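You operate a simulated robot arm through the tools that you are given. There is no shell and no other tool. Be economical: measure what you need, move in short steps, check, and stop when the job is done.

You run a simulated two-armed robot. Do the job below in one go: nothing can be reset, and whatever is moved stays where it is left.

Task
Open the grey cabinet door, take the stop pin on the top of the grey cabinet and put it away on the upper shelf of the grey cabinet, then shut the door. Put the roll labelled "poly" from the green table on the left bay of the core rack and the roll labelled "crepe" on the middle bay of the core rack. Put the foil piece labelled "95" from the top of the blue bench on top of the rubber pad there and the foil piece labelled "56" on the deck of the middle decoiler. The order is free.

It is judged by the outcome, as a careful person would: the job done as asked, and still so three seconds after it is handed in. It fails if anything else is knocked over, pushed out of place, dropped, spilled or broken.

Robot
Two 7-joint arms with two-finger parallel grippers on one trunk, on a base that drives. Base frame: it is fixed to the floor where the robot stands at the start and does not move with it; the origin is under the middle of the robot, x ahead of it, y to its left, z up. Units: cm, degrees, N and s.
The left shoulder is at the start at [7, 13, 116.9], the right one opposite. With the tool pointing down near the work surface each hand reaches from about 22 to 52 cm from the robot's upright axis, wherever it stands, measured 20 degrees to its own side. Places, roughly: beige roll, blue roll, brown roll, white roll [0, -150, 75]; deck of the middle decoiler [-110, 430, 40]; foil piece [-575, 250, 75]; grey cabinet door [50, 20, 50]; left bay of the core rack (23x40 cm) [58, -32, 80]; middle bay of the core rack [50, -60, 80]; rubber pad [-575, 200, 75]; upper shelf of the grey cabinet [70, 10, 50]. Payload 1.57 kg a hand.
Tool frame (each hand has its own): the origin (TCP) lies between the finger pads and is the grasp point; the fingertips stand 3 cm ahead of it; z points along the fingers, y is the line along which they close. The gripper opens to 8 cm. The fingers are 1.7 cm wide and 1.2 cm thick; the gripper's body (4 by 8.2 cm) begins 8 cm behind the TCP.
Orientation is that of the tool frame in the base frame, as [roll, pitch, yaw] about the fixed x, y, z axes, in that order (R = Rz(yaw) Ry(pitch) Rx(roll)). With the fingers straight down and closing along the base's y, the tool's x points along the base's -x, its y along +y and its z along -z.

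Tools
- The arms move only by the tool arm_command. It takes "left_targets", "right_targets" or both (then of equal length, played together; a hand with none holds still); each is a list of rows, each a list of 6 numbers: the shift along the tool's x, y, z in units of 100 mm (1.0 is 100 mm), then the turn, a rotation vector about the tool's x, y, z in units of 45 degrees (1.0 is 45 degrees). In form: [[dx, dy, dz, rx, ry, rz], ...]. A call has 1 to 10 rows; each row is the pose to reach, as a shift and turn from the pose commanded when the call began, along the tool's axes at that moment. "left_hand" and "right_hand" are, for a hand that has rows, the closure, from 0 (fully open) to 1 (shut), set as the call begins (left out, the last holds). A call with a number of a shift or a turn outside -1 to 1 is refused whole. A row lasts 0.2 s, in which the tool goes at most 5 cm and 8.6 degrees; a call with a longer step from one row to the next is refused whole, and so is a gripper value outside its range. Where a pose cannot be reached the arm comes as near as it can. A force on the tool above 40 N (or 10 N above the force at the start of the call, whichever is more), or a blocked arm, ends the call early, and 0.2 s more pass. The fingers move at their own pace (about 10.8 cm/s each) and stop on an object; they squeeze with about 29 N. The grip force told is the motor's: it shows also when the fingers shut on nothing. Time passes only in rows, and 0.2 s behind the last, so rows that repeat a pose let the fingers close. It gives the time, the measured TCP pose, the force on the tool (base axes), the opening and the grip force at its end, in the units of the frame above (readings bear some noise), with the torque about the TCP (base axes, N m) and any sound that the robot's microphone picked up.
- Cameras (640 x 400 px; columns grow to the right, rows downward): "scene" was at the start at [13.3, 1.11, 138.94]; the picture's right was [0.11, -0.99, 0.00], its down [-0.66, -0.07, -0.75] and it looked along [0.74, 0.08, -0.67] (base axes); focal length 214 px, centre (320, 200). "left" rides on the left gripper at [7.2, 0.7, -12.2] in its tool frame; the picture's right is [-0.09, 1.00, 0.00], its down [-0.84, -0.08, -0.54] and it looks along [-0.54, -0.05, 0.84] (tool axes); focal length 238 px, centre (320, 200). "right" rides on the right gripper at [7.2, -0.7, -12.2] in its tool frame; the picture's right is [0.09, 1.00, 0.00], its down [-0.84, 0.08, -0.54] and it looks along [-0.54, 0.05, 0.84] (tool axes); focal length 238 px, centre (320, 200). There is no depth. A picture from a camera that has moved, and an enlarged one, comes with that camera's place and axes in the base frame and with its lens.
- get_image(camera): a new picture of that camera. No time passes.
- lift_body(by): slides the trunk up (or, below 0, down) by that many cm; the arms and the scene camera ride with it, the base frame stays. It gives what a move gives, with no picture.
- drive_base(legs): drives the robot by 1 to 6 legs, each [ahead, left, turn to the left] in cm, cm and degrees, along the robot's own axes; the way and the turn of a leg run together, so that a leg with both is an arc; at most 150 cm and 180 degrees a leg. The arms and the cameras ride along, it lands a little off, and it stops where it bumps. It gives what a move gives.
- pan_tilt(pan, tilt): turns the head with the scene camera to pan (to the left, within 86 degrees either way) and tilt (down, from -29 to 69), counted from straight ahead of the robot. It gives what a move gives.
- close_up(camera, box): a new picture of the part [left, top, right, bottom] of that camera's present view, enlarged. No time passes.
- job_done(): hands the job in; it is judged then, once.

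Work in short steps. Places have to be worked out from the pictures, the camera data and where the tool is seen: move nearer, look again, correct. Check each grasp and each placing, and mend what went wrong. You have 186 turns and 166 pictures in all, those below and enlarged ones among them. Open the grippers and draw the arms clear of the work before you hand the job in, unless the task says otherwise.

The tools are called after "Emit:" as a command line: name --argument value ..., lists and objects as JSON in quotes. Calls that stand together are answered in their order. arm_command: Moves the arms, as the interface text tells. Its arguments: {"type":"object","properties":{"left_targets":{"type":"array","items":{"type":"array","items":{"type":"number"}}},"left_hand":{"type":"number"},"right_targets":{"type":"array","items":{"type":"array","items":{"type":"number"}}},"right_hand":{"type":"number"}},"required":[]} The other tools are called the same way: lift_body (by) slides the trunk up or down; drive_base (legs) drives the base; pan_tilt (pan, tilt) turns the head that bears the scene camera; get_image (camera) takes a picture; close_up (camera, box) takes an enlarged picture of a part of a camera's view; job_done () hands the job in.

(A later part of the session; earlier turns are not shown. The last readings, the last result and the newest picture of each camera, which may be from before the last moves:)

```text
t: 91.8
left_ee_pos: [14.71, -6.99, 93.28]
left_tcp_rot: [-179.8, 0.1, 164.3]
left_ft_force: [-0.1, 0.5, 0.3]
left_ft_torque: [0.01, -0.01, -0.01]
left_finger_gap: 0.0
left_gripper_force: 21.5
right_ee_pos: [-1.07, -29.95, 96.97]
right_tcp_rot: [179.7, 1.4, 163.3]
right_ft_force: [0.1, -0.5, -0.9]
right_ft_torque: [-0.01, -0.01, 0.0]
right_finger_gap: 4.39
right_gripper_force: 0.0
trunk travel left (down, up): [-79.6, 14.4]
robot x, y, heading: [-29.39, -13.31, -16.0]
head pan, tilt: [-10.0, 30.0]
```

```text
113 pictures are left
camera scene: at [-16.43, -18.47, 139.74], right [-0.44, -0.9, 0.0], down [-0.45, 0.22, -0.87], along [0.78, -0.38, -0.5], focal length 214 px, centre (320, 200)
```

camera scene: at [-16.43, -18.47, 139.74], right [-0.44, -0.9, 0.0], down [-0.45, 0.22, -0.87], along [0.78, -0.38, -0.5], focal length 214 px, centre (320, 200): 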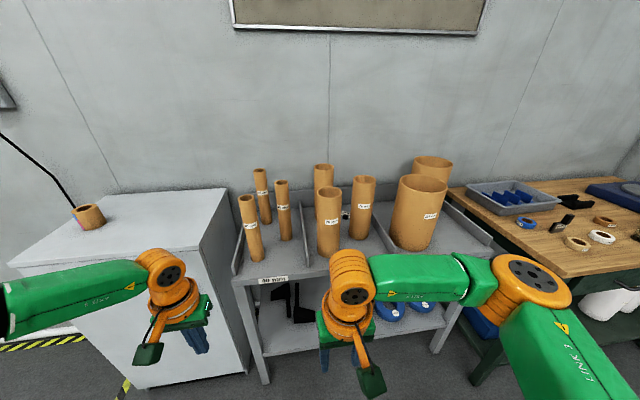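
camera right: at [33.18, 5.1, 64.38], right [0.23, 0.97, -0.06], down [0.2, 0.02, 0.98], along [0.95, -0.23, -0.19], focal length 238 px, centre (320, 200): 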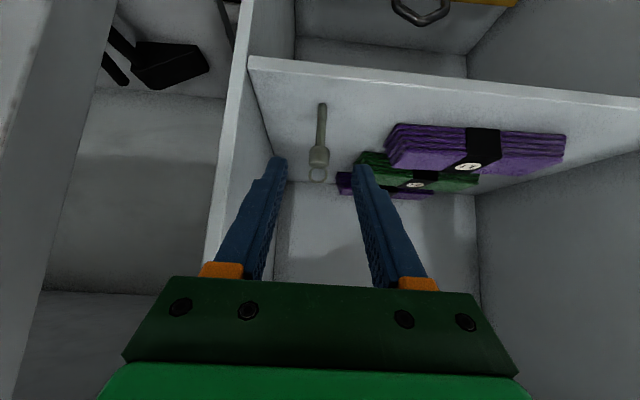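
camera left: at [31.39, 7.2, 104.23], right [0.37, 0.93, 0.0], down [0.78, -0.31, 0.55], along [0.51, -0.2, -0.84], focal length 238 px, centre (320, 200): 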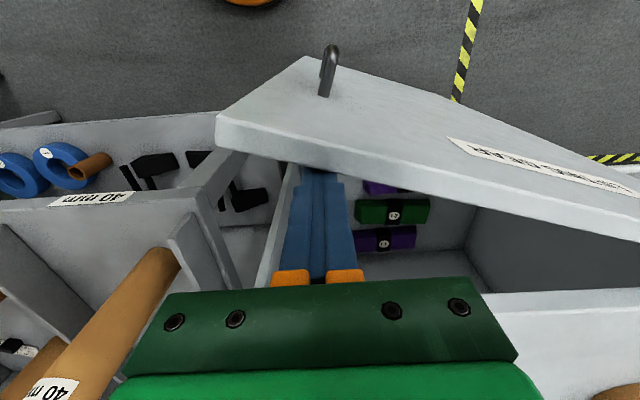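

The green table's front edge lies at about n≈30, parallel to the rack, starting at u≈−119. I'll drive right along the front and look at the rolls.

Emit:
drive_base --legs '[[0, -115, -1]]'

Emit:
pan_tilt --pan 0 --tilt 45

Emit:
get_image --camera "scene"

```text
t: 97.8
left_ee_pos: [-17.69, -122.27, 93.37]
left_tcp_rot: [-179.8, 0.0, 164.7]
left_ft_force: [-0.3, 0.8, 0.0]
left_ft_torque: [-0.02, -0.03, 0.03]
left_finger_gap: 0.0
left_gripper_force: 21.7
right_ee_pos: [-33.38, -145.54, 97.08]
right_tcp_rot: [179.7, 1.4, 163.8]
right_ft_force: [0.1, -0.8, 0.6]
right_ft_torque: [-0.03, -0.03, 0.01]
right_finger_gap: 4.39
right_gripper_force: 0.0
trunk travel left (down, up): [-79.6, 14.4]
robot x, y, heading: [-61.93, -129.17, -15.5]
head pan, tilt: [-10.0, 30.0]
```

```text
t: 98.6
left_ee_pos: [-17.75, -122.37, 93.25]
left_tcp_rot: [-179.9, 0.1, 164.5]
left_ft_force: [-0.8, -0.3, 0.3]
left_ft_torque: [0.03, 0.0, 0.03]
left_finger_gap: 0.01
left_gripper_force: 20.8
right_ee_pos: [-33.42, -145.58, 96.91]
right_tcp_rot: [179.6, 1.4, 163.6]
right_ft_force: [-0.9, -0.7, 0.6]
right_ft_torque: [0.04, -0.01, -0.02]
right_finger_gap: 4.39
right_gripper_force: 0.0
trunk travel left (down, up): [-79.6, 14.4]
robot x, y, heading: [-61.77, -129.37, -15.4]
head pan, tilt: [0.0, 45.0]
```

```text
112 pictures are left
camera scene: at [-49.14, -132.39, 137.48], right [-0.27, -0.96, 0.0], down [-0.68, 0.19, -0.71], along [0.68, -0.19, -0.71], focal length 214 px, centre (320, 200)
```

scene: 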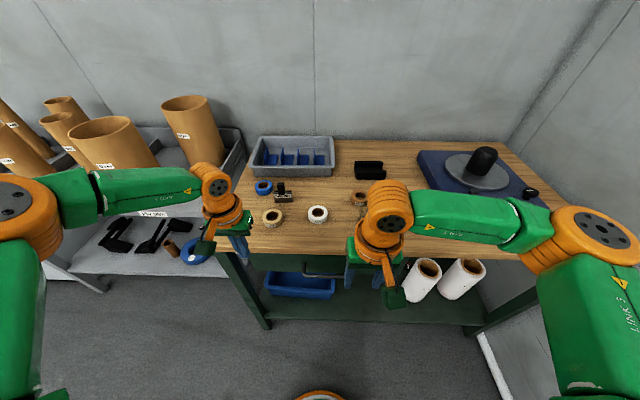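

The rolls are in view; reading their labels.

Emit:
close_up --camera "scene" --box '[240, 165, 390, 260]'

```text
4.21 times, centred on (315, 212) of scene
camera zoom: at [-49.14, -132.39, 137.48], right [-0.27, -0.96, 0.0], down [-0.68, 0.19, -0.71], along [0.68, -0.19, -0.71], focal length 903 px, centre (341, 147)
```

zoom: 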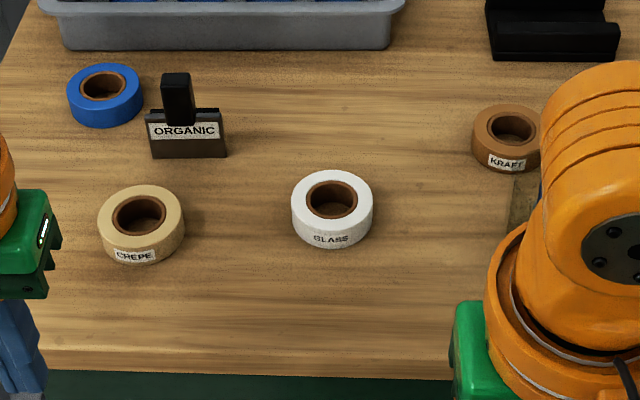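

Beige is "CREPE", white "GLASS", brown "KRAFT"; so blue should be "POLY" (I'll verify with the hand camera). Blue is at about (21, −128), crepe at (3.6, −129.8). Driving up to reach blue with the left hand, both hands staying above everything.

Emit:
drive_base --legs '[[0, 11, -1.4], [25, 0, 0]]'

Emit:
arm_command --left_targets '[[0, 0, 0, 0, 0, 0], [0, 0, 0, 0, 0, 0]]' --left_hand 0

Emit:
get_image --camera "left"

Emit:
get_image --camera "scene"

```text
t: 101.4
left_ee_pos: [9.82, -121.1, 93.18]
left_tcp_rot: [-179.7, 0.1, 162.6]
left_ft_force: [0.0, 0.2, 0.2]
left_ft_torque: [-0.02, -0.01, 0.0]
left_finger_gap: 0.0
left_gripper_force: 21.3
right_ee_pos: [-6.61, -143.72, 96.83]
right_tcp_rot: [179.7, 1.3, 161.6]
right_ft_force: [0.3, -0.6, 0.1]
right_ft_torque: [-0.01, 0.01, -0.01]
right_finger_gap: 4.41
right_gripper_force: 0.0
trunk travel left (down, up): [-79.6, 14.4]
robot x, y, heading: [-34.65, -125.95, -17.6]
head pan, tilt: [0.0, 45.0]
stopped in leg 2: the robot was blocked; the commanded pose is now the measured one
```

```text
t: 102.0
left_ee_pos: [9.71, -120.99, 93.12]
left_tcp_rot: [-179.8, 0.0, 162.6]
left_ft_force: [1.3, 0.3, -0.6]
left_ft_torque: [-0.03, -0.02, 0.0]
left_finger_gap: 8.02
left_gripper_force: 0.1
right_ee_pos: [-6.73, -143.68, 96.9]
right_tcp_rot: [179.8, 1.5, 161.6]
right_ft_force: [0.5, 0.1, -0.5]
right_ft_torque: [0.01, 0.06, -0.02]
right_finger_gap: 4.41
right_gripper_force: 0.1
trunk travel left (down, up): [-79.6, 14.4]
robot x, y, heading: [-34.65, -126.19, -17.6]
head pan, tilt: [0.0, 45.0]
```

```text
110 pictures are left
camera left: at [3.02, -118.11, 105.43], right [0.39, 0.92, 0.0], down [0.77, -0.32, 0.54], along [0.5, -0.21, -0.84], focal length 238 px, centre (320, 200)
```

left: 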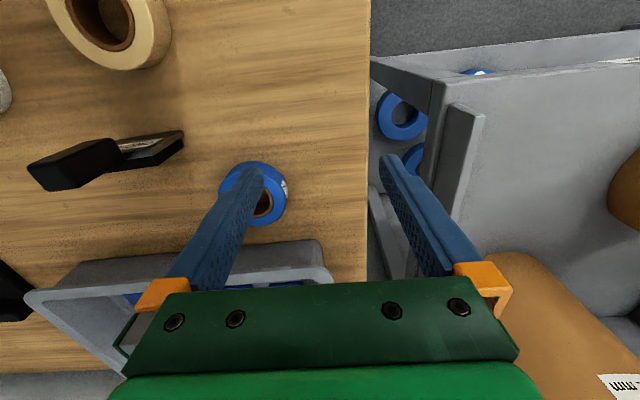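

```text
109 pictures are left
camera scene: at [-21.96, -129.88, 137.47], right [-0.3, -0.95, 0.0], down [-0.67, 0.21, -0.71], along [0.67, -0.21, -0.71], focal length 214 px, centre (320, 200)
```

scene: 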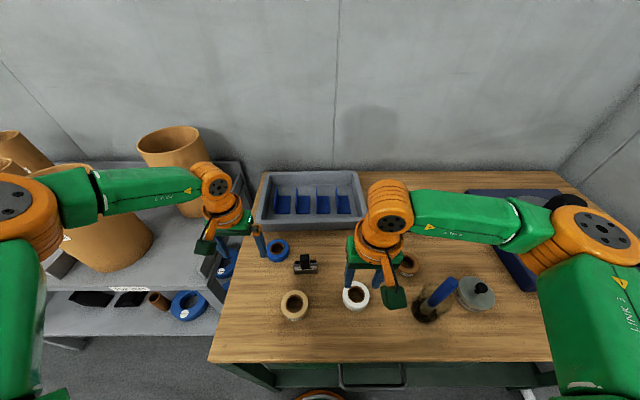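

The base bumped (probably the table edge) at n≈3; backing off a touch. Reading the blue roll's label.

Emit:
drive_base --legs '[[-1, 0, 0]]'

Emit:
close_up --camera "left" --box '[180, 120, 340, 260]'

Emit:
close_up --camera "scene" --box '[200, 220, 400, 345]'

```text
t: 102.8
left_ee_pos: [8.87, -120.71, 93.23]
left_tcp_rot: [-179.9, -0.1, 162.6]
left_ft_force: [-0.3, 0.3, -0.5]
left_ft_torque: [0.04, 0.02, -0.02]
left_finger_gap: 7.99
left_gripper_force: 0.0
right_ee_pos: [-7.65, -143.34, 96.95]
right_tcp_rot: [179.7, 1.3, 161.6]
right_ft_force: [-0.1, -0.4, -0.6]
right_ft_torque: [0.0, 0.03, -0.02]
right_finger_gap: 4.4
right_gripper_force: 0.0
trunk travel left (down, up): [-79.6, 14.4]
robot x, y, heading: [-35.64, -126.17, -17.7]
head pan, tilt: [0.0, 45.0]
```

```text
2.86 times, centred on (260, 190) of left
camera zoom: at [2.2, -117.85, 105.38], right [0.39, 0.92, 0.0], down [0.78, -0.32, 0.54], along [0.5, -0.21, -0.84], focal length 681 px, centre (491, 229)
```

zoom: 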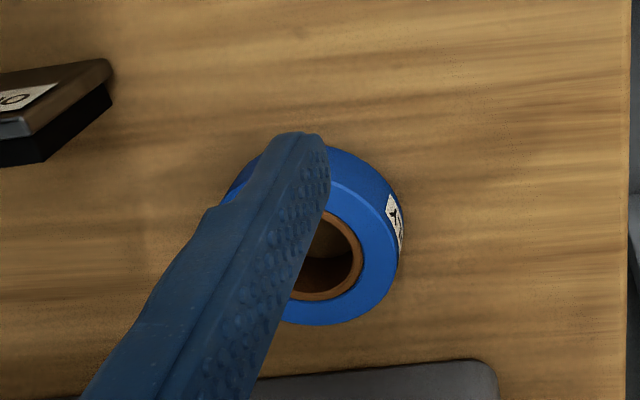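

```text
3.20 times, centred on (300, 282) of scene
camera zoom: at [-22.73, -129.64, 137.45], right [-0.3, -0.95, 0.0], down [-0.68, 0.21, -0.71], along [0.67, -0.21, -0.71], focal length 686 px, centre (384, -64)
```

zoom: 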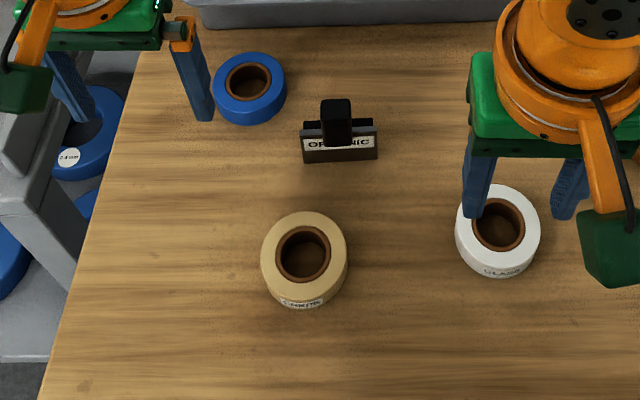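

The blue label ends in "Y" (POLY). Two-view triangulation puts the blue roll at (12.35, −128.45) with its top at z≈86 (table ≈83), diameter ≈6.5. Moving the left hand over it.

Emit:
arm_command --left_targets '[[-0.15, -0.2, 0, 0, 0, 0], [-0.3, -0.4, 0, 0, 0, 0], [-0.45, -0.55, 0, 0, 0, 0], [-0.56, -0.64, 0, 0, 0, 0], [-0.56, -0.64, 0, 0, 0, 0]]'

Emit:
get_image --camera "left"

```text
t: 104.0
left_ee_pos: [8.19, -122.31, 95.97]
left_tcp_rot: [-179.8, 0.3, 162.4]
left_ft_force: [0.1, 0.4, 0.1]
left_ft_torque: [0.0, 0.0, -0.01]
left_finger_gap: 8.01
left_gripper_force: 0.1
left hand out of reach, approached as far as the arm can: row 1, 2, 3, 4, 5
right_ee_pos: [-7.7, -143.35, 96.88]
right_tcp_rot: [179.8, 1.4, 161.6]
right_ft_force: [0.2, 0.0, 0.2]
right_ft_torque: [-0.02, 0.0, -0.03]
right_finger_gap: 4.4
right_gripper_force: 0.0
trunk travel left (down, up): [-79.6, 14.4]
robot x, y, heading: [-35.66, -125.82, -17.6]
head pan, tilt: [0.0, 45.0]
```

```text
106 pictures are left
camera left: at [1.5, -119.33, 108.05], right [0.39, 0.92, 0.0], down [0.77, -0.32, 0.55], along [0.5, -0.21, -0.84], focal length 238 px, centre (320, 200)
```

left: 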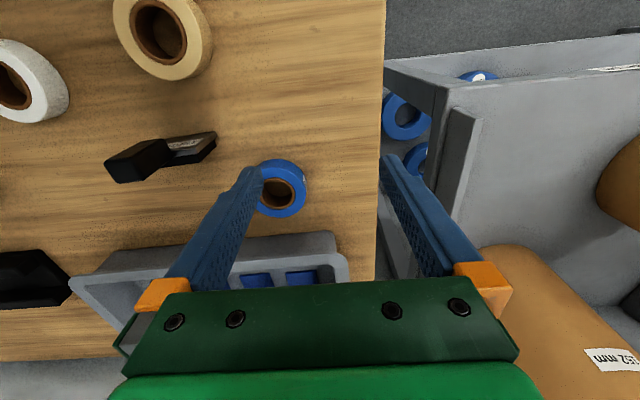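

Reach is limited at this height; raising the trunk 13 cm and then extending lower.

Emit:
lift_body --by 13

Emit:
arm_command --left_targets '[[-0.1, -0.15, 0.2, 0, 0, 0], [-0.2, -0.3, 0.4, 0, 0, 0], [-0.4, -0.4, 0.6, 0, 0, 0], [-0.6, -0.45, 0.8, 0, 0, 0], [-0.65, -0.48, 1, 0, 0, 0]]'

Emit:
get_image --camera "left"

```text
t: 105.5
left_ee_pos: [8.37, -122.08, 108.9]
left_tcp_rot: [-179.7, 0.1, 162.4]
left_ft_force: [-0.3, 0.1, -0.1]
left_ft_torque: [-0.01, 0.0, -0.03]
left_finger_gap: 8.01
left_gripper_force: 0.0
right_ee_pos: [-7.76, -143.33, 110.01]
right_tcp_rot: [179.8, 1.3, 161.6]
right_ft_force: [0.4, 0.2, 0.4]
right_ft_torque: [0.02, 0.01, 0.0]
right_finger_gap: 4.39
right_gripper_force: 0.0
trunk travel left (down, up): [-92.6, 1.4]
robot x, y, heading: [-35.21, -125.89, -17.5]
head pan, tilt: [0.0, 45.0]
```

```text
t: 106.7
left_ee_pos: [7.45, -121.05, 104.75]
left_tcp_rot: [-179.7, 0.2, 162.5]
left_ft_force: [0.4, -0.1, 0.2]
left_ft_torque: [0.02, -0.01, -0.03]
left_finger_gap: 8.0
left_gripper_force: 0.1
left hand out of reach, approached as far as the arm can: row 1, 2, 3, 4, 5
right_ee_pos: [-7.73, -143.2, 110.14]
right_tcp_rot: [179.7, 1.5, 161.6]
right_ft_force: [0.0, 0.5, -1.0]
right_ft_torque: [0.02, 0.0, 0.0]
right_finger_gap: 4.39
right_gripper_force: 0.0
trunk travel left (down, up): [-92.6, 1.4]
robot x, y, heading: [-35.65, -125.63, -17.5]
head pan, tilt: [0.0, 45.0]
```

```text
105 pictures are left
camera left: at [0.61, -117.96, 116.94], right [0.39, 0.92, 0.0], down [0.77, -0.32, 0.55], along [0.5, -0.22, -0.84], focal length 238 px, centre (320, 200)
```

left: 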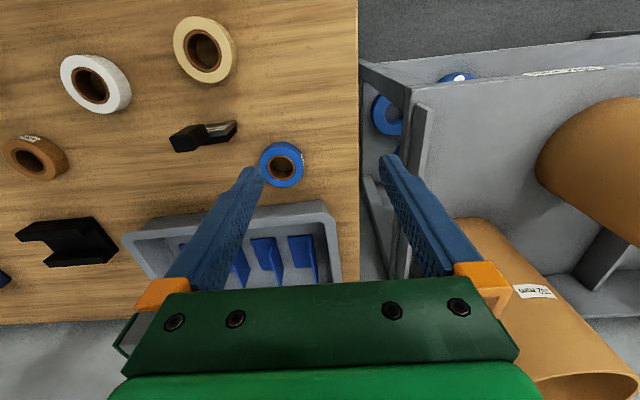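

The left arm prefers targets about 20° to its side, so I'll shift the base right 6.5 cm and try extending again.

Emit:
drive_base --legs '[[0.5, -6.5, 0.5]]'

Emit:
arm_command --left_targets '[[-0.1, 0, 0.3, 0, 0, 0], [-0.2, 0, 0.6, 0, 0, 0], [-0.3, 0, 0.8, 0, 0, 0], [-0.5, 0, 0.8, 0, 0, 0], [-0.6, 0, 0.8, 0, 0, 0]]'

Emit:
get_image --camera "left"

```text
t: 107.7
left_ee_pos: [6.09, -126.14, 104.67]
left_tcp_rot: [-179.2, 0.3, 162.9]
left_ft_force: [-0.7, 0.0, 0.2]
left_ft_torque: [-0.03, 0.02, 0.0]
left_finger_gap: 7.99
left_gripper_force: 0.0
right_ee_pos: [-8.87, -148.66, 110.01]
right_tcp_rot: [-179.9, 1.5, 162.0]
right_ft_force: [-0.4, 0.8, 0.2]
right_ft_torque: [-0.06, 0.03, 0.02]
right_finger_gap: 4.37
right_gripper_force: 0.0
trunk travel left (down, up): [-92.6, 1.4]
robot x, y, heading: [-37.11, -131.96, -17.2]
head pan, tilt: [0.0, 45.0]
```

```text
t: 108.9
left_ee_pos: [7.0, -123.69, 101.84]
left_tcp_rot: [-179.7, 0.3, 162.9]
left_ft_force: [-0.2, 0.2, -0.1]
left_ft_torque: [-0.02, -0.03, 0.0]
left_finger_gap: 8.01
left_gripper_force: 0.1
left hand out of reach, approached as far as the arm can: row 1, 2, 3, 4, 5
right_ee_pos: [-8.98, -149.25, 110.04]
right_tcp_rot: [179.6, 1.4, 162.0]
right_ft_force: [0.0, -0.2, 0.5]
right_ft_torque: [0.0, -0.01, -0.03]
right_finger_gap: 4.42
right_gripper_force: 0.2
trunk travel left (down, up): [-92.6, 1.4]
robot x, y, heading: [-37.08, -131.74, -17.1]
head pan, tilt: [0.0, 45.0]
```

```text
104 pictures are left
camera left: at [0.14, -120.8, 113.89], right [0.38, 0.92, -0.01], down [0.78, -0.32, 0.55], along [0.5, -0.21, -0.84], focal length 238 px, centre (320, 200)
```

left: 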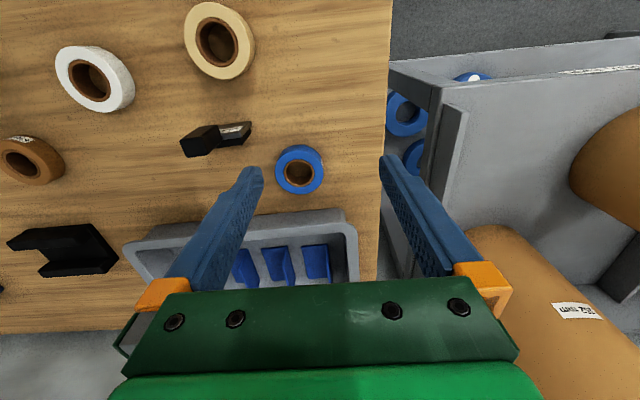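

I suspect the commanded pose has accumulated beyond reach (shifts are counted from the commanded pose). I'll command back towards the real target point.

Emit:
arm_command --left_targets '[[0.25, 0.25, -0.2, 0, 0, 0], [0.5, 0.5, -0.4, 0, 0, 0], [0.75, 0.75, -0.6, 0, 0, 0], [1, 1, -0.7, 0, 0, 0], [1, 1, -0.7, 0, 0, 0]]'

```text
t: 110.1
left_ee_pos: [0.14, -111.37, 108.78]
left_tcp_rot: [-179.7, 0.2, 162.8]
left_ft_force: [-0.1, 0.1, 0.4]
left_ft_torque: [0.01, 0.01, 0.0]
left_finger_gap: 8.01
left_gripper_force: 0.0
right_ee_pos: [-9.03, -149.49, 109.99]
right_tcp_rot: [179.6, 1.6, 161.9]
right_ft_force: [0.0, 0.1, 0.6]
right_ft_torque: [0.0, -0.03, -0.01]
right_finger_gap: 4.42
right_gripper_force: 0.1
trunk travel left (down, up): [-92.6, 1.4]
robot x, y, heading: [-36.66, -131.92, -17.3]
head pan, tilt: [0.0, 45.0]
```

That move tracked exactly, so the limits are real: a vertical tool can't reach far enough here. A tilted tool reaches further (as with the pin), so I'll tilt the left hand 30°, move over the table, then lower the trunk 13 cm.

Emit:
arm_command --left_targets '[[-0.15, -0.16, 0, 0, -0.14, 0], [-0.3, -0.32, 0, 0, -0.28, 0], [-0.45, -0.48, 0, 0, -0.42, 0], [-0.6, -0.64, 0, 0, -0.56, 0], [-0.75, -0.8, 0, 0, -0.67, 0]]'

Emit:
lift_body --by -13

Emit:
get_image --camera "left"

```text
t: 111.3
left_ee_pos: [4.88, -121.08, 108.81]
left_tcp_rot: [-179.5, 30.4, 163.0]
left_ft_force: [0.0, -0.4, 0.6]
left_ft_torque: [0.01, -0.01, -0.04]
left_finger_gap: 8.01
left_gripper_force: 0.0
right_ee_pos: [-9.08, -149.35, 110.01]
right_tcp_rot: [179.6, 1.5, 162.0]
right_ft_force: [-0.2, 0.8, -0.1]
right_ft_torque: [-0.04, -0.02, -0.01]
right_finger_gap: 4.39
right_gripper_force: 0.0
trunk travel left (down, up): [-92.6, 1.4]
robot x, y, heading: [-36.88, -132.15, -17.2]
head pan, tilt: [0.0, 45.0]
```

```text
t: 112.9
left_ee_pos: [4.86, -121.05, 95.83]
left_tcp_rot: [-179.8, 30.4, 163.0]
left_ft_force: [-0.7, 0.1, -0.2]
left_ft_torque: [0.01, 0.04, 0.02]
left_finger_gap: 8.0
left_gripper_force: 0.0
right_ee_pos: [-9.15, -149.47, 97.15]
right_tcp_rot: [179.7, 1.4, 162.1]
right_ft_force: [0.0, 0.2, 0.6]
right_ft_torque: [0.04, 0.0, -0.02]
right_finger_gap: 4.39
right_gripper_force: 0.0
trunk travel left (down, up): [-79.6, 14.4]
robot x, y, heading: [-36.92, -132.16, -17.3]
head pan, tilt: [0.0, 45.0]
```

```text
103 pictures are left
camera left: at [-6.78, -116.7, 102.66], right [0.37, 0.93, 0.04], down [0.41, -0.2, 0.89], along [0.84, -0.31, -0.45], focal length 238 px, centre (320, 200)
```

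left: 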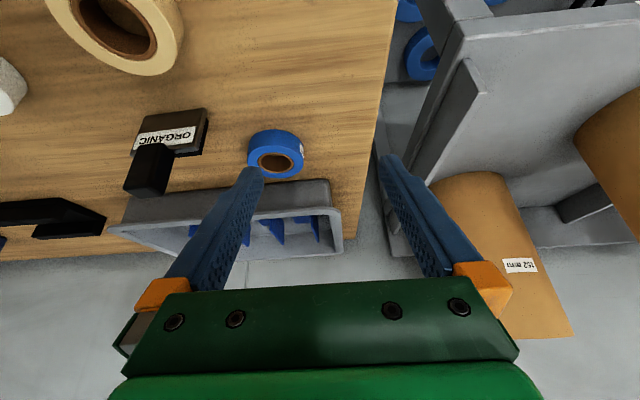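

Blue's position re-confirmed at about (12.6, −128.8). Moving to a pre-grasp 6 cm back along the tool axis.

Emit:
arm_command --left_targets '[[-0.1, -0.17, 0.1, 0, 0, 0], [-0.2, -0.34, 0.3, 0, 0, 0], [-0.29, -0.51, 0.5, 0, 0, 0], [-0.29, -0.51, 0.64, 0, 0, 0], [-0.29, -0.51, 0.64, 0, 0, 0]]'

Emit:
get_image --camera "left"

```text
t: 114.1
left_ee_pos: [8.9, -127.6, 91.78]
left_tcp_rot: [-179.6, 30.5, 163.1]
left_ft_force: [0.0, -1.0, 0.2]
left_ft_torque: [0.0, 0.0, -0.01]
left_finger_gap: 8.0
left_gripper_force: 0.0
right_ee_pos: [-9.0, -149.41, 96.93]
right_tcp_rot: [179.8, 1.4, 162.0]
right_ft_force: [-0.1, 0.1, 0.1]
right_ft_torque: [-0.01, -0.04, -0.02]
right_finger_gap: 4.39
right_gripper_force: 0.0
trunk travel left (down, up): [-79.6, 14.4]
robot x, y, heading: [-36.79, -131.7, -17.5]
head pan, tilt: [0.0, 45.0]
```

```text
102 pictures are left
camera left: at [-2.84, -123.32, 98.71], right [0.37, 0.93, 0.04], down [0.41, -0.2, 0.89], along [0.84, -0.31, -0.45], focal length 238 px, centre (320, 200)
```

left: 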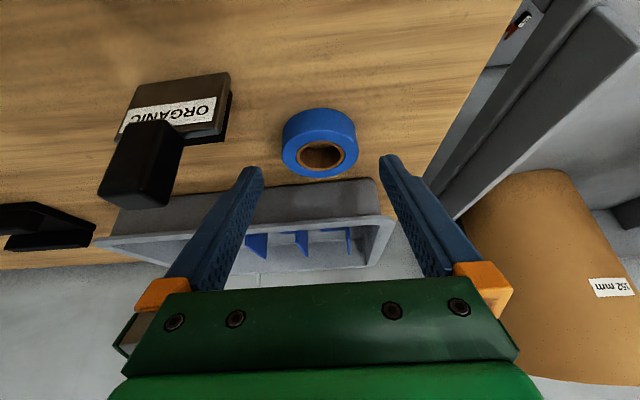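

Centred. Advancing 5.3 cm along the tool axis and closing on the roll.

Emit:
arm_command --left_targets '[[0, 0, 0.2, 0, 0, 0], [-0.02, 0, 0.4, 0, 0, 0], [-0.03, 0, 0.53, 0, 0, 0], [-0.03, 0, 0.53, 0, 0, 0]]'

Emit:
get_image --camera "left"

```text
t: 115.1
left_ee_pos: [11.23, -127.54, 88.57]
left_tcp_rot: [-179.6, 30.4, 163.0]
left_ft_force: [0.2, 0.3, 0.0]
left_ft_torque: [-0.03, -0.01, 0.01]
left_finger_gap: 8.02
left_gripper_force: 0.1
left hand out of reach, approached as far as the arm can: row 2, 3, 4
right_ee_pos: [-9.01, -149.37, 97.03]
right_tcp_rot: [179.7, 1.3, 162.0]
right_ft_force: [0.4, -0.7, 0.3]
right_ft_torque: [-0.01, -0.02, 0.0]
right_finger_gap: 4.43
right_gripper_force: 0.2
trunk travel left (down, up): [-79.6, 14.4]
robot x, y, heading: [-37.22, -132.22, -17.2]
head pan, tilt: [0.0, 45.0]
```

```text
101 pictures are left
camera left: at [-0.55, -123.02, 95.45], right [0.37, 0.93, 0.04], down [0.41, -0.2, 0.89], along [0.84, -0.31, -0.45], focal length 238 px, centre (320, 200)
```

left: 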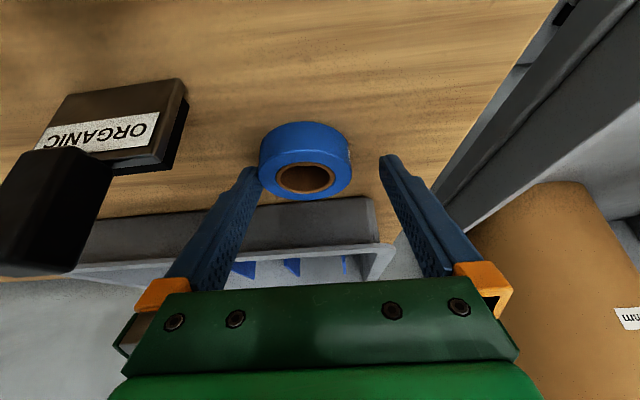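

Reach ran out slightly: the hand is 1.2 cm left of centre and 1.4 cm high. Correcting with the base and trunk.

Emit:
drive_base --legs '[[0, -1.2, 0]]'

Emit:
get_image --camera "left"

```text
t: 115.9
left_ee_pos: [10.96, -128.3, 88.46]
left_tcp_rot: [-179.6, 30.5, 163.0]
left_ft_force: [0.3, -0.3, -0.1]
left_ft_torque: [-0.03, -0.03, -0.02]
left_finger_gap: 7.99
left_gripper_force: 0.1
right_ee_pos: [-9.43, -150.2, 96.98]
right_tcp_rot: [179.8, 1.5, 162.0]
right_ft_force: [-0.3, -0.2, 0.1]
right_ft_torque: [0.01, 0.02, 0.01]
right_finger_gap: 4.41
right_gripper_force: 0.0
trunk travel left (down, up): [-79.6, 14.4]
robot x, y, heading: [-37.2, -133.15, -17.2]
head pan, tilt: [0.0, 45.0]
```

```text
100 pictures are left
camera left: at [-0.85, -123.97, 95.41], right [0.37, 0.93, 0.04], down [0.41, -0.2, 0.89], along [0.84, -0.31, -0.45], focal length 238 px, centre (320, 200)
```

left: 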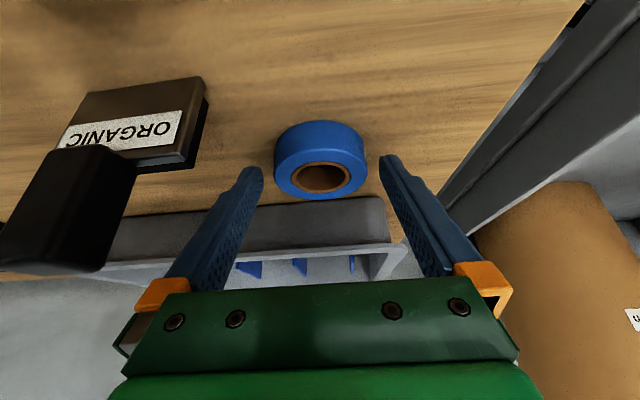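

Centred. Lowering the trunk 1.6 cm, then closing.

Emit:
lift_body --by -1.7

Emit:
arm_command --left_targets '[[0, 0, 0, 0, 0, 0], [0, 0, 0, 0, 0, 0], [0, 0, 0, 0, 0, 0]]' --left_hand 1

Emit:
get_image --camera "left"

```text
t: 116.4
left_ee_pos: [10.65, -128.46, 87.92]
left_tcp_rot: [-180.0, 31.9, 163.0]
left_ft_force: [-10.5, 3.3, 14.6]
left_ft_torque: [0.62, 0.01, 0.33]
left_finger_gap: 7.99
left_gripper_force: 0.0
right_ee_pos: [-10.06, -150.34, 95.81]
right_tcp_rot: [179.6, 1.8, 162.1]
right_ft_force: [0.2, -0.5, -0.1]
right_ft_torque: [-0.03, 0.01, -0.02]
right_finger_gap: 4.4
right_gripper_force: 0.1
trunk travel left (down, up): [-78.2, 15.8]
robot x, y, heading: [-37.39, -133.3, -17.2]
head pan, tilt: [0.0, 45.0]
stopped: the force on the tool passed its limit at 49 N (the readings are from after the stop); the commanded pose is now the measured one
```

```text
t: 117.2
left_ee_pos: [10.78, -128.35, 87.99]
left_tcp_rot: [-180.0, 32.0, 163.1]
left_ft_force: [-4.3, 7.1, 22.4]
left_ft_torque: [0.51, -0.19, 0.27]
left_finger_gap: 5.78
left_gripper_force: 29.0
right_ee_pos: [-9.95, -150.27, 95.78]
right_tcp_rot: [179.6, 1.7, 162.1]
right_ft_force: [0.2, 0.0, -0.7]
right_ft_torque: [0.02, -0.02, -0.01]
right_finger_gap: 4.42
right_gripper_force: 0.1
trunk travel left (down, up): [-78.2, 15.8]
robot x, y, heading: [-37.2, -132.96, -17.2]
head pan, tilt: [0.0, 45.0]
```

```text
99 pictures are left
camera left: at [-1.06, -124.05, 94.55], right [0.37, 0.93, 0.05], down [0.38, -0.2, 0.9], along [0.85, -0.31, -0.43], focal length 238 px, centre (320, 200)
```

left: 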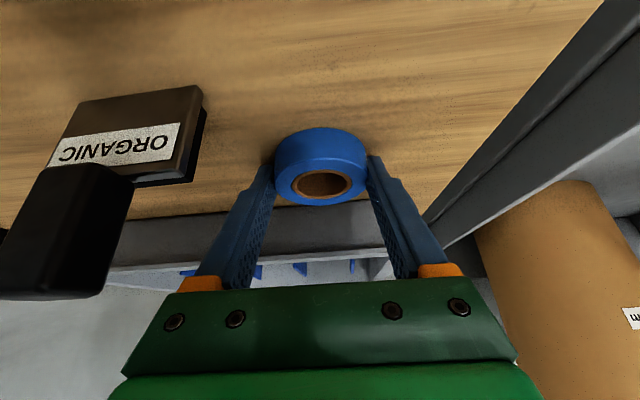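

It made contact with the table (tips down), and the fingers have closed on the roll at 5.8 cm. Lifting 4 cm with the trunk and checking the grip.

Emit:
lift_body --by 4

Emit:
get_image --camera "left"

Emit:
close_up --camera "scene" --box '[180, 180, 420, 360]'

```text
t: 118.0
left_ee_pos: [11.25, -128.55, 91.53]
left_tcp_rot: [-179.9, 31.3, 162.9]
left_ft_force: [0.6, -0.4, -0.7]
left_ft_torque: [0.04, -0.02, -0.02]
left_finger_gap: 5.75
left_gripper_force: 29.2
right_ee_pos: [-9.4, -150.46, 99.55]
right_tcp_rot: [179.8, 1.4, 162.0]
right_ft_force: [-0.5, 0.1, 0.5]
right_ft_torque: [0.01, -0.01, -0.02]
right_finger_gap: 4.38
right_gripper_force: 0.1
trunk travel left (down, up): [-82.2, 11.8]
robot x, y, heading: [-37.6, -133.15, -17.0]
head pan, tilt: [0.0, 45.0]
```

```text
98 pictures are left
camera left: at [-0.54, -124.22, 98.27], right [0.37, 0.93, 0.05], down [0.39, -0.2, 0.9], along [0.84, -0.31, -0.44], focal length 238 px, centre (320, 200)
```

left: 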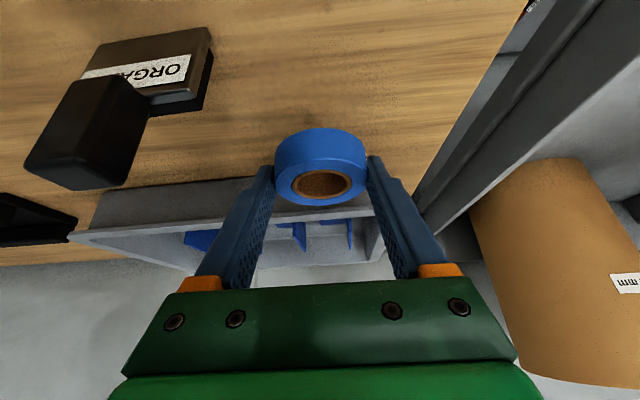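

```text
2.22 times, centred on (300, 270) of scene
camera zoom: at [-24.69, -136.87, 140.05], right [-0.29, -0.96, 0.0], down [-0.68, 0.21, -0.71], along [0.68, -0.21, -0.71], focal length 477 px, centre (364, 44)
```

zoom: 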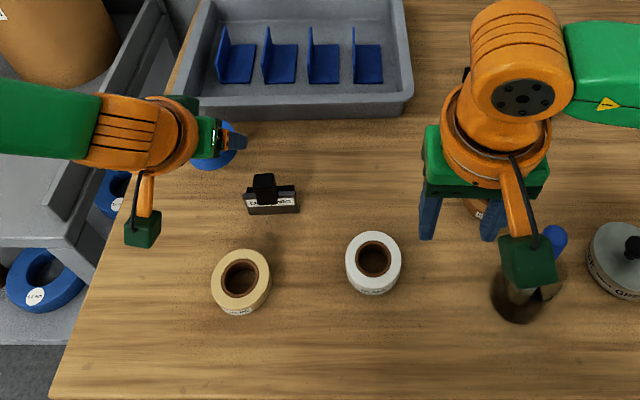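

The roll is lifted cleanly. I'll retract the left hand up and back, then shift the base left and back so the right hand can take the crepe roll.

Emit:
arm_command --left_targets '[[0.0, 0, -0.25, 0, 0, 0], [0.1, 0, -0.5, 0, 0, 0], [0.25, 0, -0.75, 0, 0, 0], [0.38, 0, -0.93, 0, 0, 0]]'

Emit:
drive_base --legs '[[-8, 0, 0], [0, 20, 0]]'

Emit:
get_image --camera "scene"

Emit:
get_image --camera "right"

```text
t: 119.0
left_ee_pos: [3.33, -126.1, 97.68]
left_tcp_rot: [-179.9, 31.5, 163.0]
left_ft_force: [-0.5, -0.2, 0.1]
left_ft_torque: [-0.04, -0.02, 0.0]
left_finger_gap: 5.8
left_gripper_force: 28.9
right_ee_pos: [-9.54, -150.52, 99.6]
right_tcp_rot: [179.7, 1.5, 162.0]
right_ft_force: [0.6, -0.2, 0.3]
right_ft_torque: [-0.03, 0.0, -0.01]
right_finger_gap: 4.39
right_gripper_force: 0.0
trunk travel left (down, up): [-82.2, 11.8]
robot x, y, heading: [-37.33, -133.27, -17.1]
head pan, tilt: [0.0, 45.0]
```

```text
t: 121.3
left_ee_pos: [1.58, -105.34, 97.88]
left_tcp_rot: [179.9, 31.4, 162.8]
left_ft_force: [-0.1, 0.1, -0.5]
left_ft_torque: [0.02, 0.01, 0.02]
left_finger_gap: 5.77
left_gripper_force: 29.1
right_ee_pos: [-11.3, -129.59, 99.54]
right_tcp_rot: [179.4, 1.4, 161.9]
right_ft_force: [-0.1, -0.6, 0.2]
right_ft_torque: [0.02, 0.03, -0.01]
right_finger_gap: 4.42
right_gripper_force: 0.0
trunk travel left (down, up): [-82.2, 11.8]
robot x, y, heading: [-38.94, -111.95, -17.3]
head pan, tilt: [0.0, 45.0]
```

```text
96 pictures are left
camera scene: at [-26.6, -116.15, 140.05], right [-0.3, -0.95, 0.0], down [-0.68, 0.21, -0.71], along [0.68, -0.21, -0.71], focal length 214 px, centre (320, 200)
```

scene: 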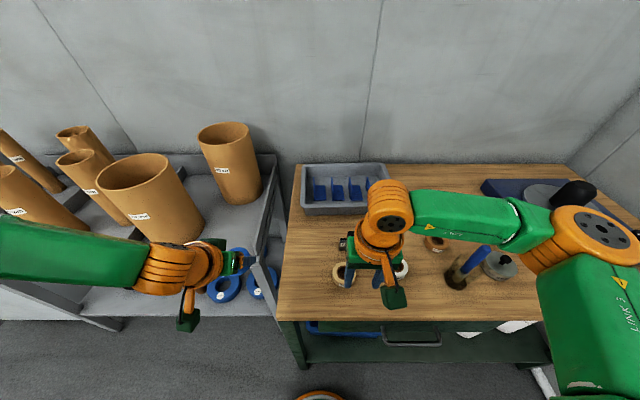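

```text
95 pictures are left
camera right: at [-18.6, -128.19, 111.5], right [0.22, 0.98, 0.01], down [0.81, -0.19, 0.56], along [0.55, -0.12, -0.83], focal length 238 px, centre (320, 200)
```

right: 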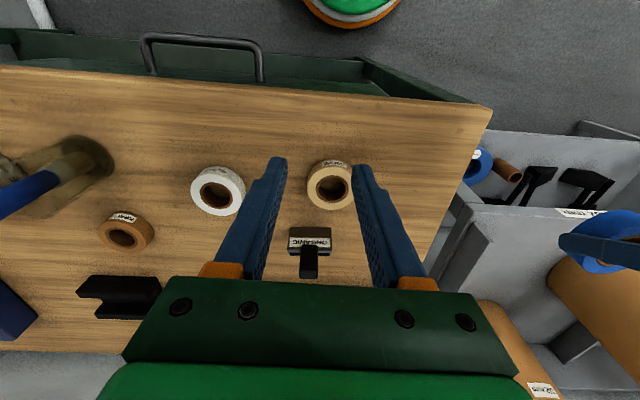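

Crepe at about (−3.7, −129.8). Moving the right hand (fully open) over it.

Emit:
arm_command --right_targets '[[-0.2, 0.05, 0.1, 0, 0, 0], [-0.4, 0.1, 0.2, 0, 0, 0], [-0.6, 0.15, 0.3, 0, 0, 0], [-0.73, 0.2, 0.4, 0, 0, 0], [-0.73, 0.2, 0.5, 0, 0, 0]]' --right_hand 0

Emit:
get_image --camera "right"

```text
t: 122.5
left_ee_pos: [1.53, -105.14, 97.8]
left_tcp_rot: [-179.9, 31.3, 163.0]
left_ft_force: [1.3, -0.6, -1.0]
left_ft_torque: [0.01, -0.02, 0.0]
left_finger_gap: 5.76
left_gripper_force: 28.5
right_ee_pos: [-3.48, -129.66, 94.61]
right_tcp_rot: [179.7, 1.4, 161.9]
right_ft_force: [-0.2, -0.2, 0.2]
right_ft_torque: [0.0, 0.0, 0.02]
right_finger_gap: 8.01
right_gripper_force: 0.1
trunk travel left (down, up): [-82.2, 11.8]
robot x, y, heading: [-38.84, -111.5, -17.4]
head pan, tilt: [0.0, 45.0]
```

```text
94 pictures are left
camera right: at [-10.8, -128.23, 106.64], right [0.22, 0.98, 0.0], down [0.81, -0.18, 0.56], along [0.55, -0.12, -0.83], focal length 238 px, centre (320, 200)
```

right: 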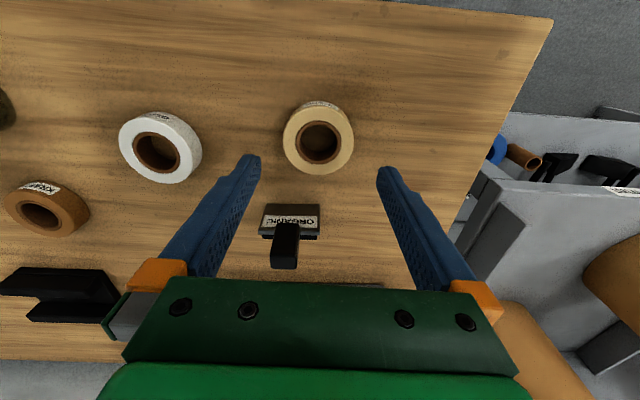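

Aligned over the crepe roll. Descending toward it, stopping on any contact.

Emit:
arm_command --right_targets '[[-0.03, -0.01, 0.25, 0, 0, 0], [-0.03, -0.01, 0.45, 0, 0, 0], [-0.03, -0.01, 0.58, 0, 0, 0], [-0.03, -0.01, 0.66, 0, 0, 0]]'

Emit:
get_image --camera "right"

```text
t: 123.5
left_ee_pos: [1.54, -105.08, 97.67]
left_tcp_rot: [-179.9, 31.4, 162.9]
left_ft_force: [0.6, 0.6, -0.5]
left_ft_torque: [-0.02, -0.01, 0.02]
left_finger_gap: 5.78
left_gripper_force: 28.8
right_ee_pos: [-3.12, -130.08, 88.09]
right_tcp_rot: [179.6, 1.4, 161.9]
right_ft_force: [-0.6, 0.7, -0.5]
right_ft_torque: [-0.02, 0.0, 0.01]
right_finger_gap: 8.0
right_gripper_force: 0.0
trunk travel left (down, up): [-82.2, 11.8]
robot x, y, heading: [-39.33, -112.36, -17.3]
head pan, tilt: [0.0, 45.0]
```

```text
93 pictures are left
camera right: at [-10.44, -128.52, 100.14], right [0.22, 0.98, 0.0], down [0.81, -0.18, 0.56], along [0.55, -0.12, -0.83], focal length 238 px, centre (320, 200)
```

right: 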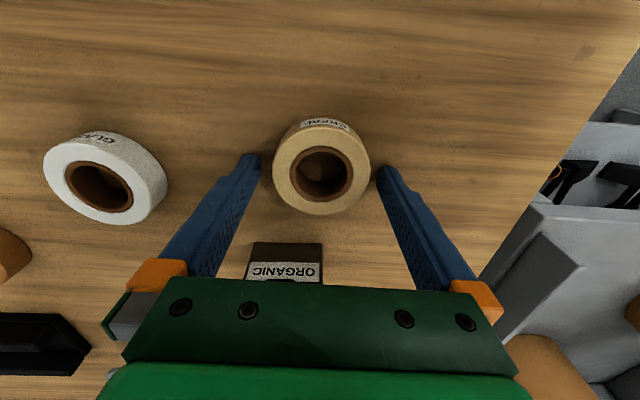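

Nearly there: roll centre is about 0.7 cm further ahead. Descending another 1.3 cm.

Emit:
arm_command --right_targets '[[-0.07, 0, 0.04, 0, 0, 0], [-0.07, 0, 0.08, 0, 0, 0], [-0.07, 0, 0.12, 0, 0, 0]]'

```text
t: 124.1
left_ee_pos: [0.88, -104.78, 97.92]
left_tcp_rot: [-179.7, 31.8, 162.9]
left_ft_force: [0.3, -0.2, 0.2]
left_ft_torque: [0.01, -0.01, 0.01]
left_finger_gap: 5.76
left_gripper_force: 29.1
right_ee_pos: [-2.9, -130.1, 88.18]
right_tcp_rot: [179.6, 2.1, 161.9]
right_ft_force: [-8.5, 2.6, 25.1]
right_ft_torque: [-0.91, 0.73, -0.31]
right_finger_gap: 8.01
right_gripper_force: 0.1
trunk travel left (down, up): [-82.2, 11.8]
robot x, y, heading: [-38.94, -111.94, -17.4]
head pan, tilt: [0.0, 45.0]
stopped in row 3 (right hand): the force on the tool passed its limit at 45 N (the readings are from after the stop); the commanded pose is now the measured one
```

Table contact at TCP z≈88 (table ≈85). Raising 0.2 cm and closing.

Emit:
arm_command --right_targets '[[0, 0, -0.02, 0, 0, 0], [0, 0, -0.02, 0, 0, 0], [0, 0, -0.02, 0, 0, 0], [0, 0, -0.02, 0, 0, 0]]' --right_hand 1

Emit:
arm_command --right_targets '[[0, 0, -0.3, 0, 0, 0], [0, 0, -0.6, 0, 0, 0], [0, 0, -0.9, 0, 0, 0]]'

Emit:
get_image --camera "right"

```text
t: 125.1
left_ee_pos: [0.82, -105.28, 98.03]
left_tcp_rot: [179.9, 31.7, 162.7]
left_ft_force: [0.3, -0.3, -0.3]
left_ft_torque: [-0.01, -0.01, 0.02]
left_finger_gap: 5.76
left_gripper_force: 28.7
right_ee_pos: [-2.84, -130.54, 87.94]
right_tcp_rot: [179.4, 2.1, 161.7]
right_ft_force: [-7.2, -17.1, 33.0]
right_ft_torque: [-1.42, 0.74, 0.01]
right_finger_gap: 5.52
right_gripper_force: 28.8
trunk travel left (down, up): [-82.2, 11.8]
robot x, y, heading: [-39.28, -112.11, -17.3]
head pan, tilt: [0.0, 45.0]
```

```text
t: 125.9
left_ee_pos: [1.59, -105.02, 97.67]
left_tcp_rot: [-179.9, 31.3, 163.0]
left_ft_force: [-0.4, 0.1, -0.8]
left_ft_torque: [-0.01, 0.05, 0.0]
left_finger_gap: 5.77
left_gripper_force: 28.8
right_ee_pos: [-2.61, -130.16, 96.78]
right_tcp_rot: [179.7, 1.7, 161.9]
right_ft_force: [0.6, 0.4, -0.1]
right_ft_torque: [0.01, -0.02, -0.01]
right_finger_gap: 5.5
right_gripper_force: 29.0
trunk travel left (down, up): [-82.2, 11.8]
robot x, y, heading: [-39.32, -112.15, -17.4]
head pan, tilt: [0.0, 45.0]
```

```text
92 pictures are left
camera right: at [-10.02, -128.59, 108.73], right [0.22, 0.97, 0.0], down [0.8, -0.18, 0.57], along [0.55, -0.12, -0.82], focal length 238 px, centre (320, 200)
```

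right: 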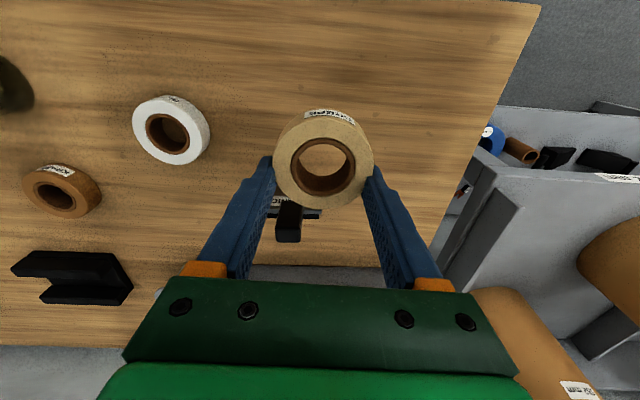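

Crepe is held. Backing off and driving left to the rack, then looking at the bays.

Emit:
drive_base --legs '[[-14, 0, 0], [0, 85, 0.5]]'

Emit:
pan_tilt --pan 0 --tilt 35

Emit:
get_image --camera "scene"

```text
t: 131.3
left_ee_pos: [9.8, -18.41, 97.71]
left_tcp_rot: [-179.9, 31.4, 166.5]
left_ft_force: [0.9, 0.9, -0.3]
left_ft_torque: [-0.02, 0.0, 0.0]
left_finger_gap: 5.75
left_gripper_force: 29.2
right_ee_pos: [7.4, -43.7, 96.76]
right_tcp_rot: [179.7, 1.7, 165.6]
right_ft_force: [-1.0, -0.2, -0.5]
right_ft_torque: [-0.03, -0.03, 0.04]
right_finger_gap: 5.45
right_gripper_force: 29.4
trunk travel left (down, up): [-82.2, 11.8]
robot x, y, heading: [-30.51, -28.21, -13.5]
head pan, tilt: [0.0, 45.0]
```

```text
t: 132.0
left_ee_pos: [9.84, -18.28, 97.78]
left_tcp_rot: [-179.9, 31.5, 166.5]
left_ft_force: [-0.2, 0.6, -0.1]
left_ft_torque: [0.02, 0.02, 0.02]
left_finger_gap: 5.75
left_gripper_force: 29.3
right_ee_pos: [7.19, -43.72, 96.68]
right_tcp_rot: [179.7, 1.7, 165.5]
right_ft_force: [0.3, -0.5, 0.5]
right_ft_torque: [-0.01, 0.0, -0.04]
right_finger_gap: 5.44
right_gripper_force: 29.4
trunk travel left (down, up): [-82.2, 11.8]
robot x, y, heading: [-30.32, -28.23, -13.5]
head pan, tilt: [0.0, 35.0]
```

```text
91 pictures are left
camera scene: at [-16.87, -30.98, 141.53], right [-0.24, -0.97, 0.0], down [-0.56, 0.14, -0.82], along [0.8, -0.19, -0.57], focal length 214 px, centre (320, 200)
```

scene: 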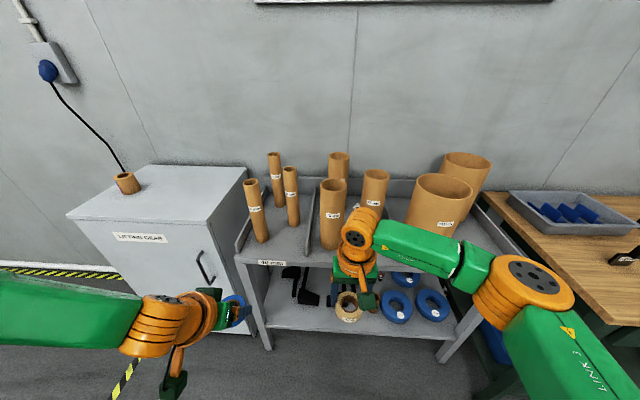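

Heading drifted to −13.5; I'll correct it and look closely at the bays.

Emit:
drive_base --legs '[[0, 0, -3.3]]'

Emit:
close_up --camera "scene" --box '[220, 130, 460, 290]'

```text
t: 132.8
left_ee_pos: [10.29, -20.52, 97.7]
left_tcp_rot: [-179.8, 31.4, 163.4]
left_ft_force: [0.1, -0.6, -0.3]
left_ft_torque: [0.02, 0.0, 0.0]
left_finger_gap: 5.77
left_gripper_force: 28.7
right_ee_pos: [6.39, -45.66, 96.78]
right_tcp_rot: [179.9, 1.7, 162.3]
right_ft_force: [0.3, 0.6, -1.3]
right_ft_torque: [-0.02, 0.01, 0.0]
right_finger_gap: 5.48
right_gripper_force: 28.9
trunk travel left (down, up): [-82.2, 11.8]
robot x, y, heading: [-30.01, -27.81, -16.7]
head pan, tilt: [0.0, 35.0]
```

```text
2.50 times, centred on (340, 210) of scene
camera zoom: at [-17.05, -31.58, 141.54], right [-0.29, -0.96, 0.0], down [-0.55, 0.17, -0.82], along [0.78, -0.24, -0.57], focal length 536 px, centre (270, 175)
```

zoom: 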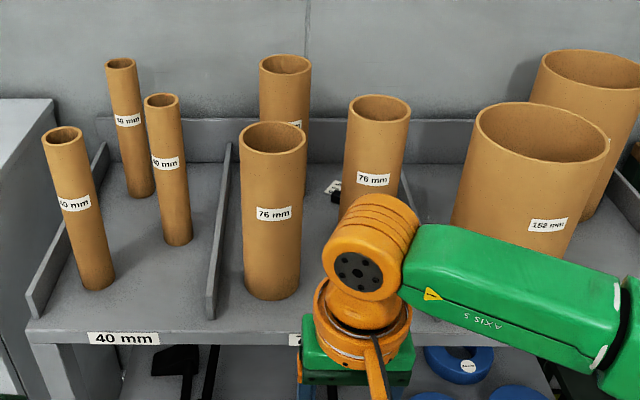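

Bay floor comes out at z≈82. Left bay has free room at about (n 48.5, u −18.7), between the front tube and the divider. I'll retract the right hand 8 cm, drive ahead 22, and lower the trunk 6 cm.

Emit:
arm_command --right_targets '[[0.3, 0, -0.1, 0, 0, 0], [0.6, 0, -0.2, 0, 0, 0], [0.8, 0, -0.2, 0, 0, 0]]'

Emit:
drive_base --legs '[[22, -2, 0]]'

Emit:
get_image --camera "scene"

Emit:
get_image --camera "left"

```text
t: 133.6
left_ee_pos: [10.26, -20.56, 97.57]
left_tcp_rot: [-179.8, 31.4, 163.3]
left_ft_force: [0.5, -0.1, -0.3]
left_ft_torque: [-0.02, -0.02, -0.01]
left_finger_gap: 5.78
left_gripper_force: 29.3
right_ee_pos: [-1.62, -43.23, 98.64]
right_tcp_rot: [179.7, 1.8, 162.3]
right_ft_force: [0.5, 0.3, -0.8]
right_ft_torque: [-0.02, -0.03, 0.01]
right_finger_gap: 5.46
right_gripper_force: 29.4
trunk travel left (down, up): [-82.2, 11.8]
robot x, y, heading: [-30.08, -27.94, -16.7]
head pan, tilt: [0.0, 35.0]
```

```text
t: 135.3
left_ee_pos: [29.96, -28.19, 97.84]
left_tcp_rot: [-179.8, 31.5, 163.8]
left_ft_force: [-0.2, -0.9, 0.0]
left_ft_torque: [0.01, 0.0, -0.01]
left_finger_gap: 5.74
left_gripper_force: 29.1
right_ee_pos: [18.33, -50.9, 98.68]
right_tcp_rot: [179.7, 1.9, 162.8]
right_ft_force: [0.4, 0.2, -1.4]
right_ft_torque: [-0.01, -0.05, 0.02]
right_finger_gap: 5.44
right_gripper_force: 28.6
trunk travel left (down, up): [-82.2, 11.8]
robot x, y, heading: [-10.03, -35.68, -16.3]
head pan, tilt: [0.0, 35.0]
```

```text
89 pictures are left
camera scene: at [2.64, -39.47, 141.57], right [-0.28, -0.96, 0.0], down [-0.55, 0.16, -0.82], along [0.79, -0.23, -0.57], focal length 214 px, centre (320, 200)
```

scene: 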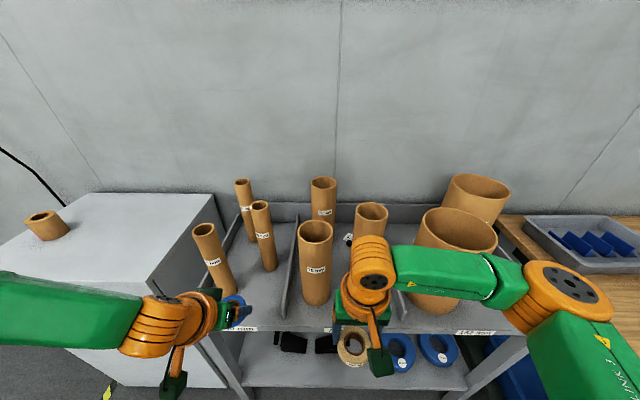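

```text
88 pictures are left
camera left: at [18.1, -23.99, 104.41], right [0.35, 0.93, 0.05], down [0.39, -0.19, 0.9], along [0.85, -0.3, -0.43], focal length 238 px, centre (320, 200)
```

left: 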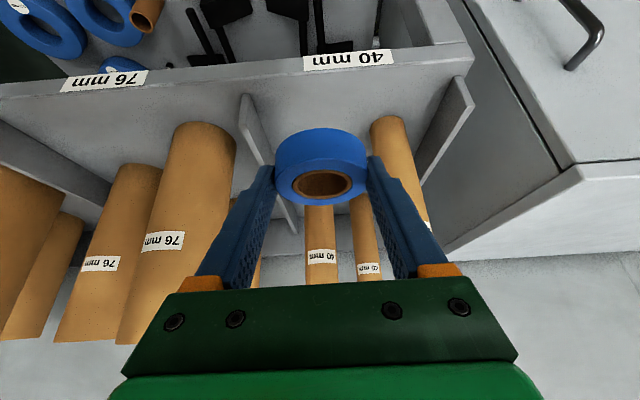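

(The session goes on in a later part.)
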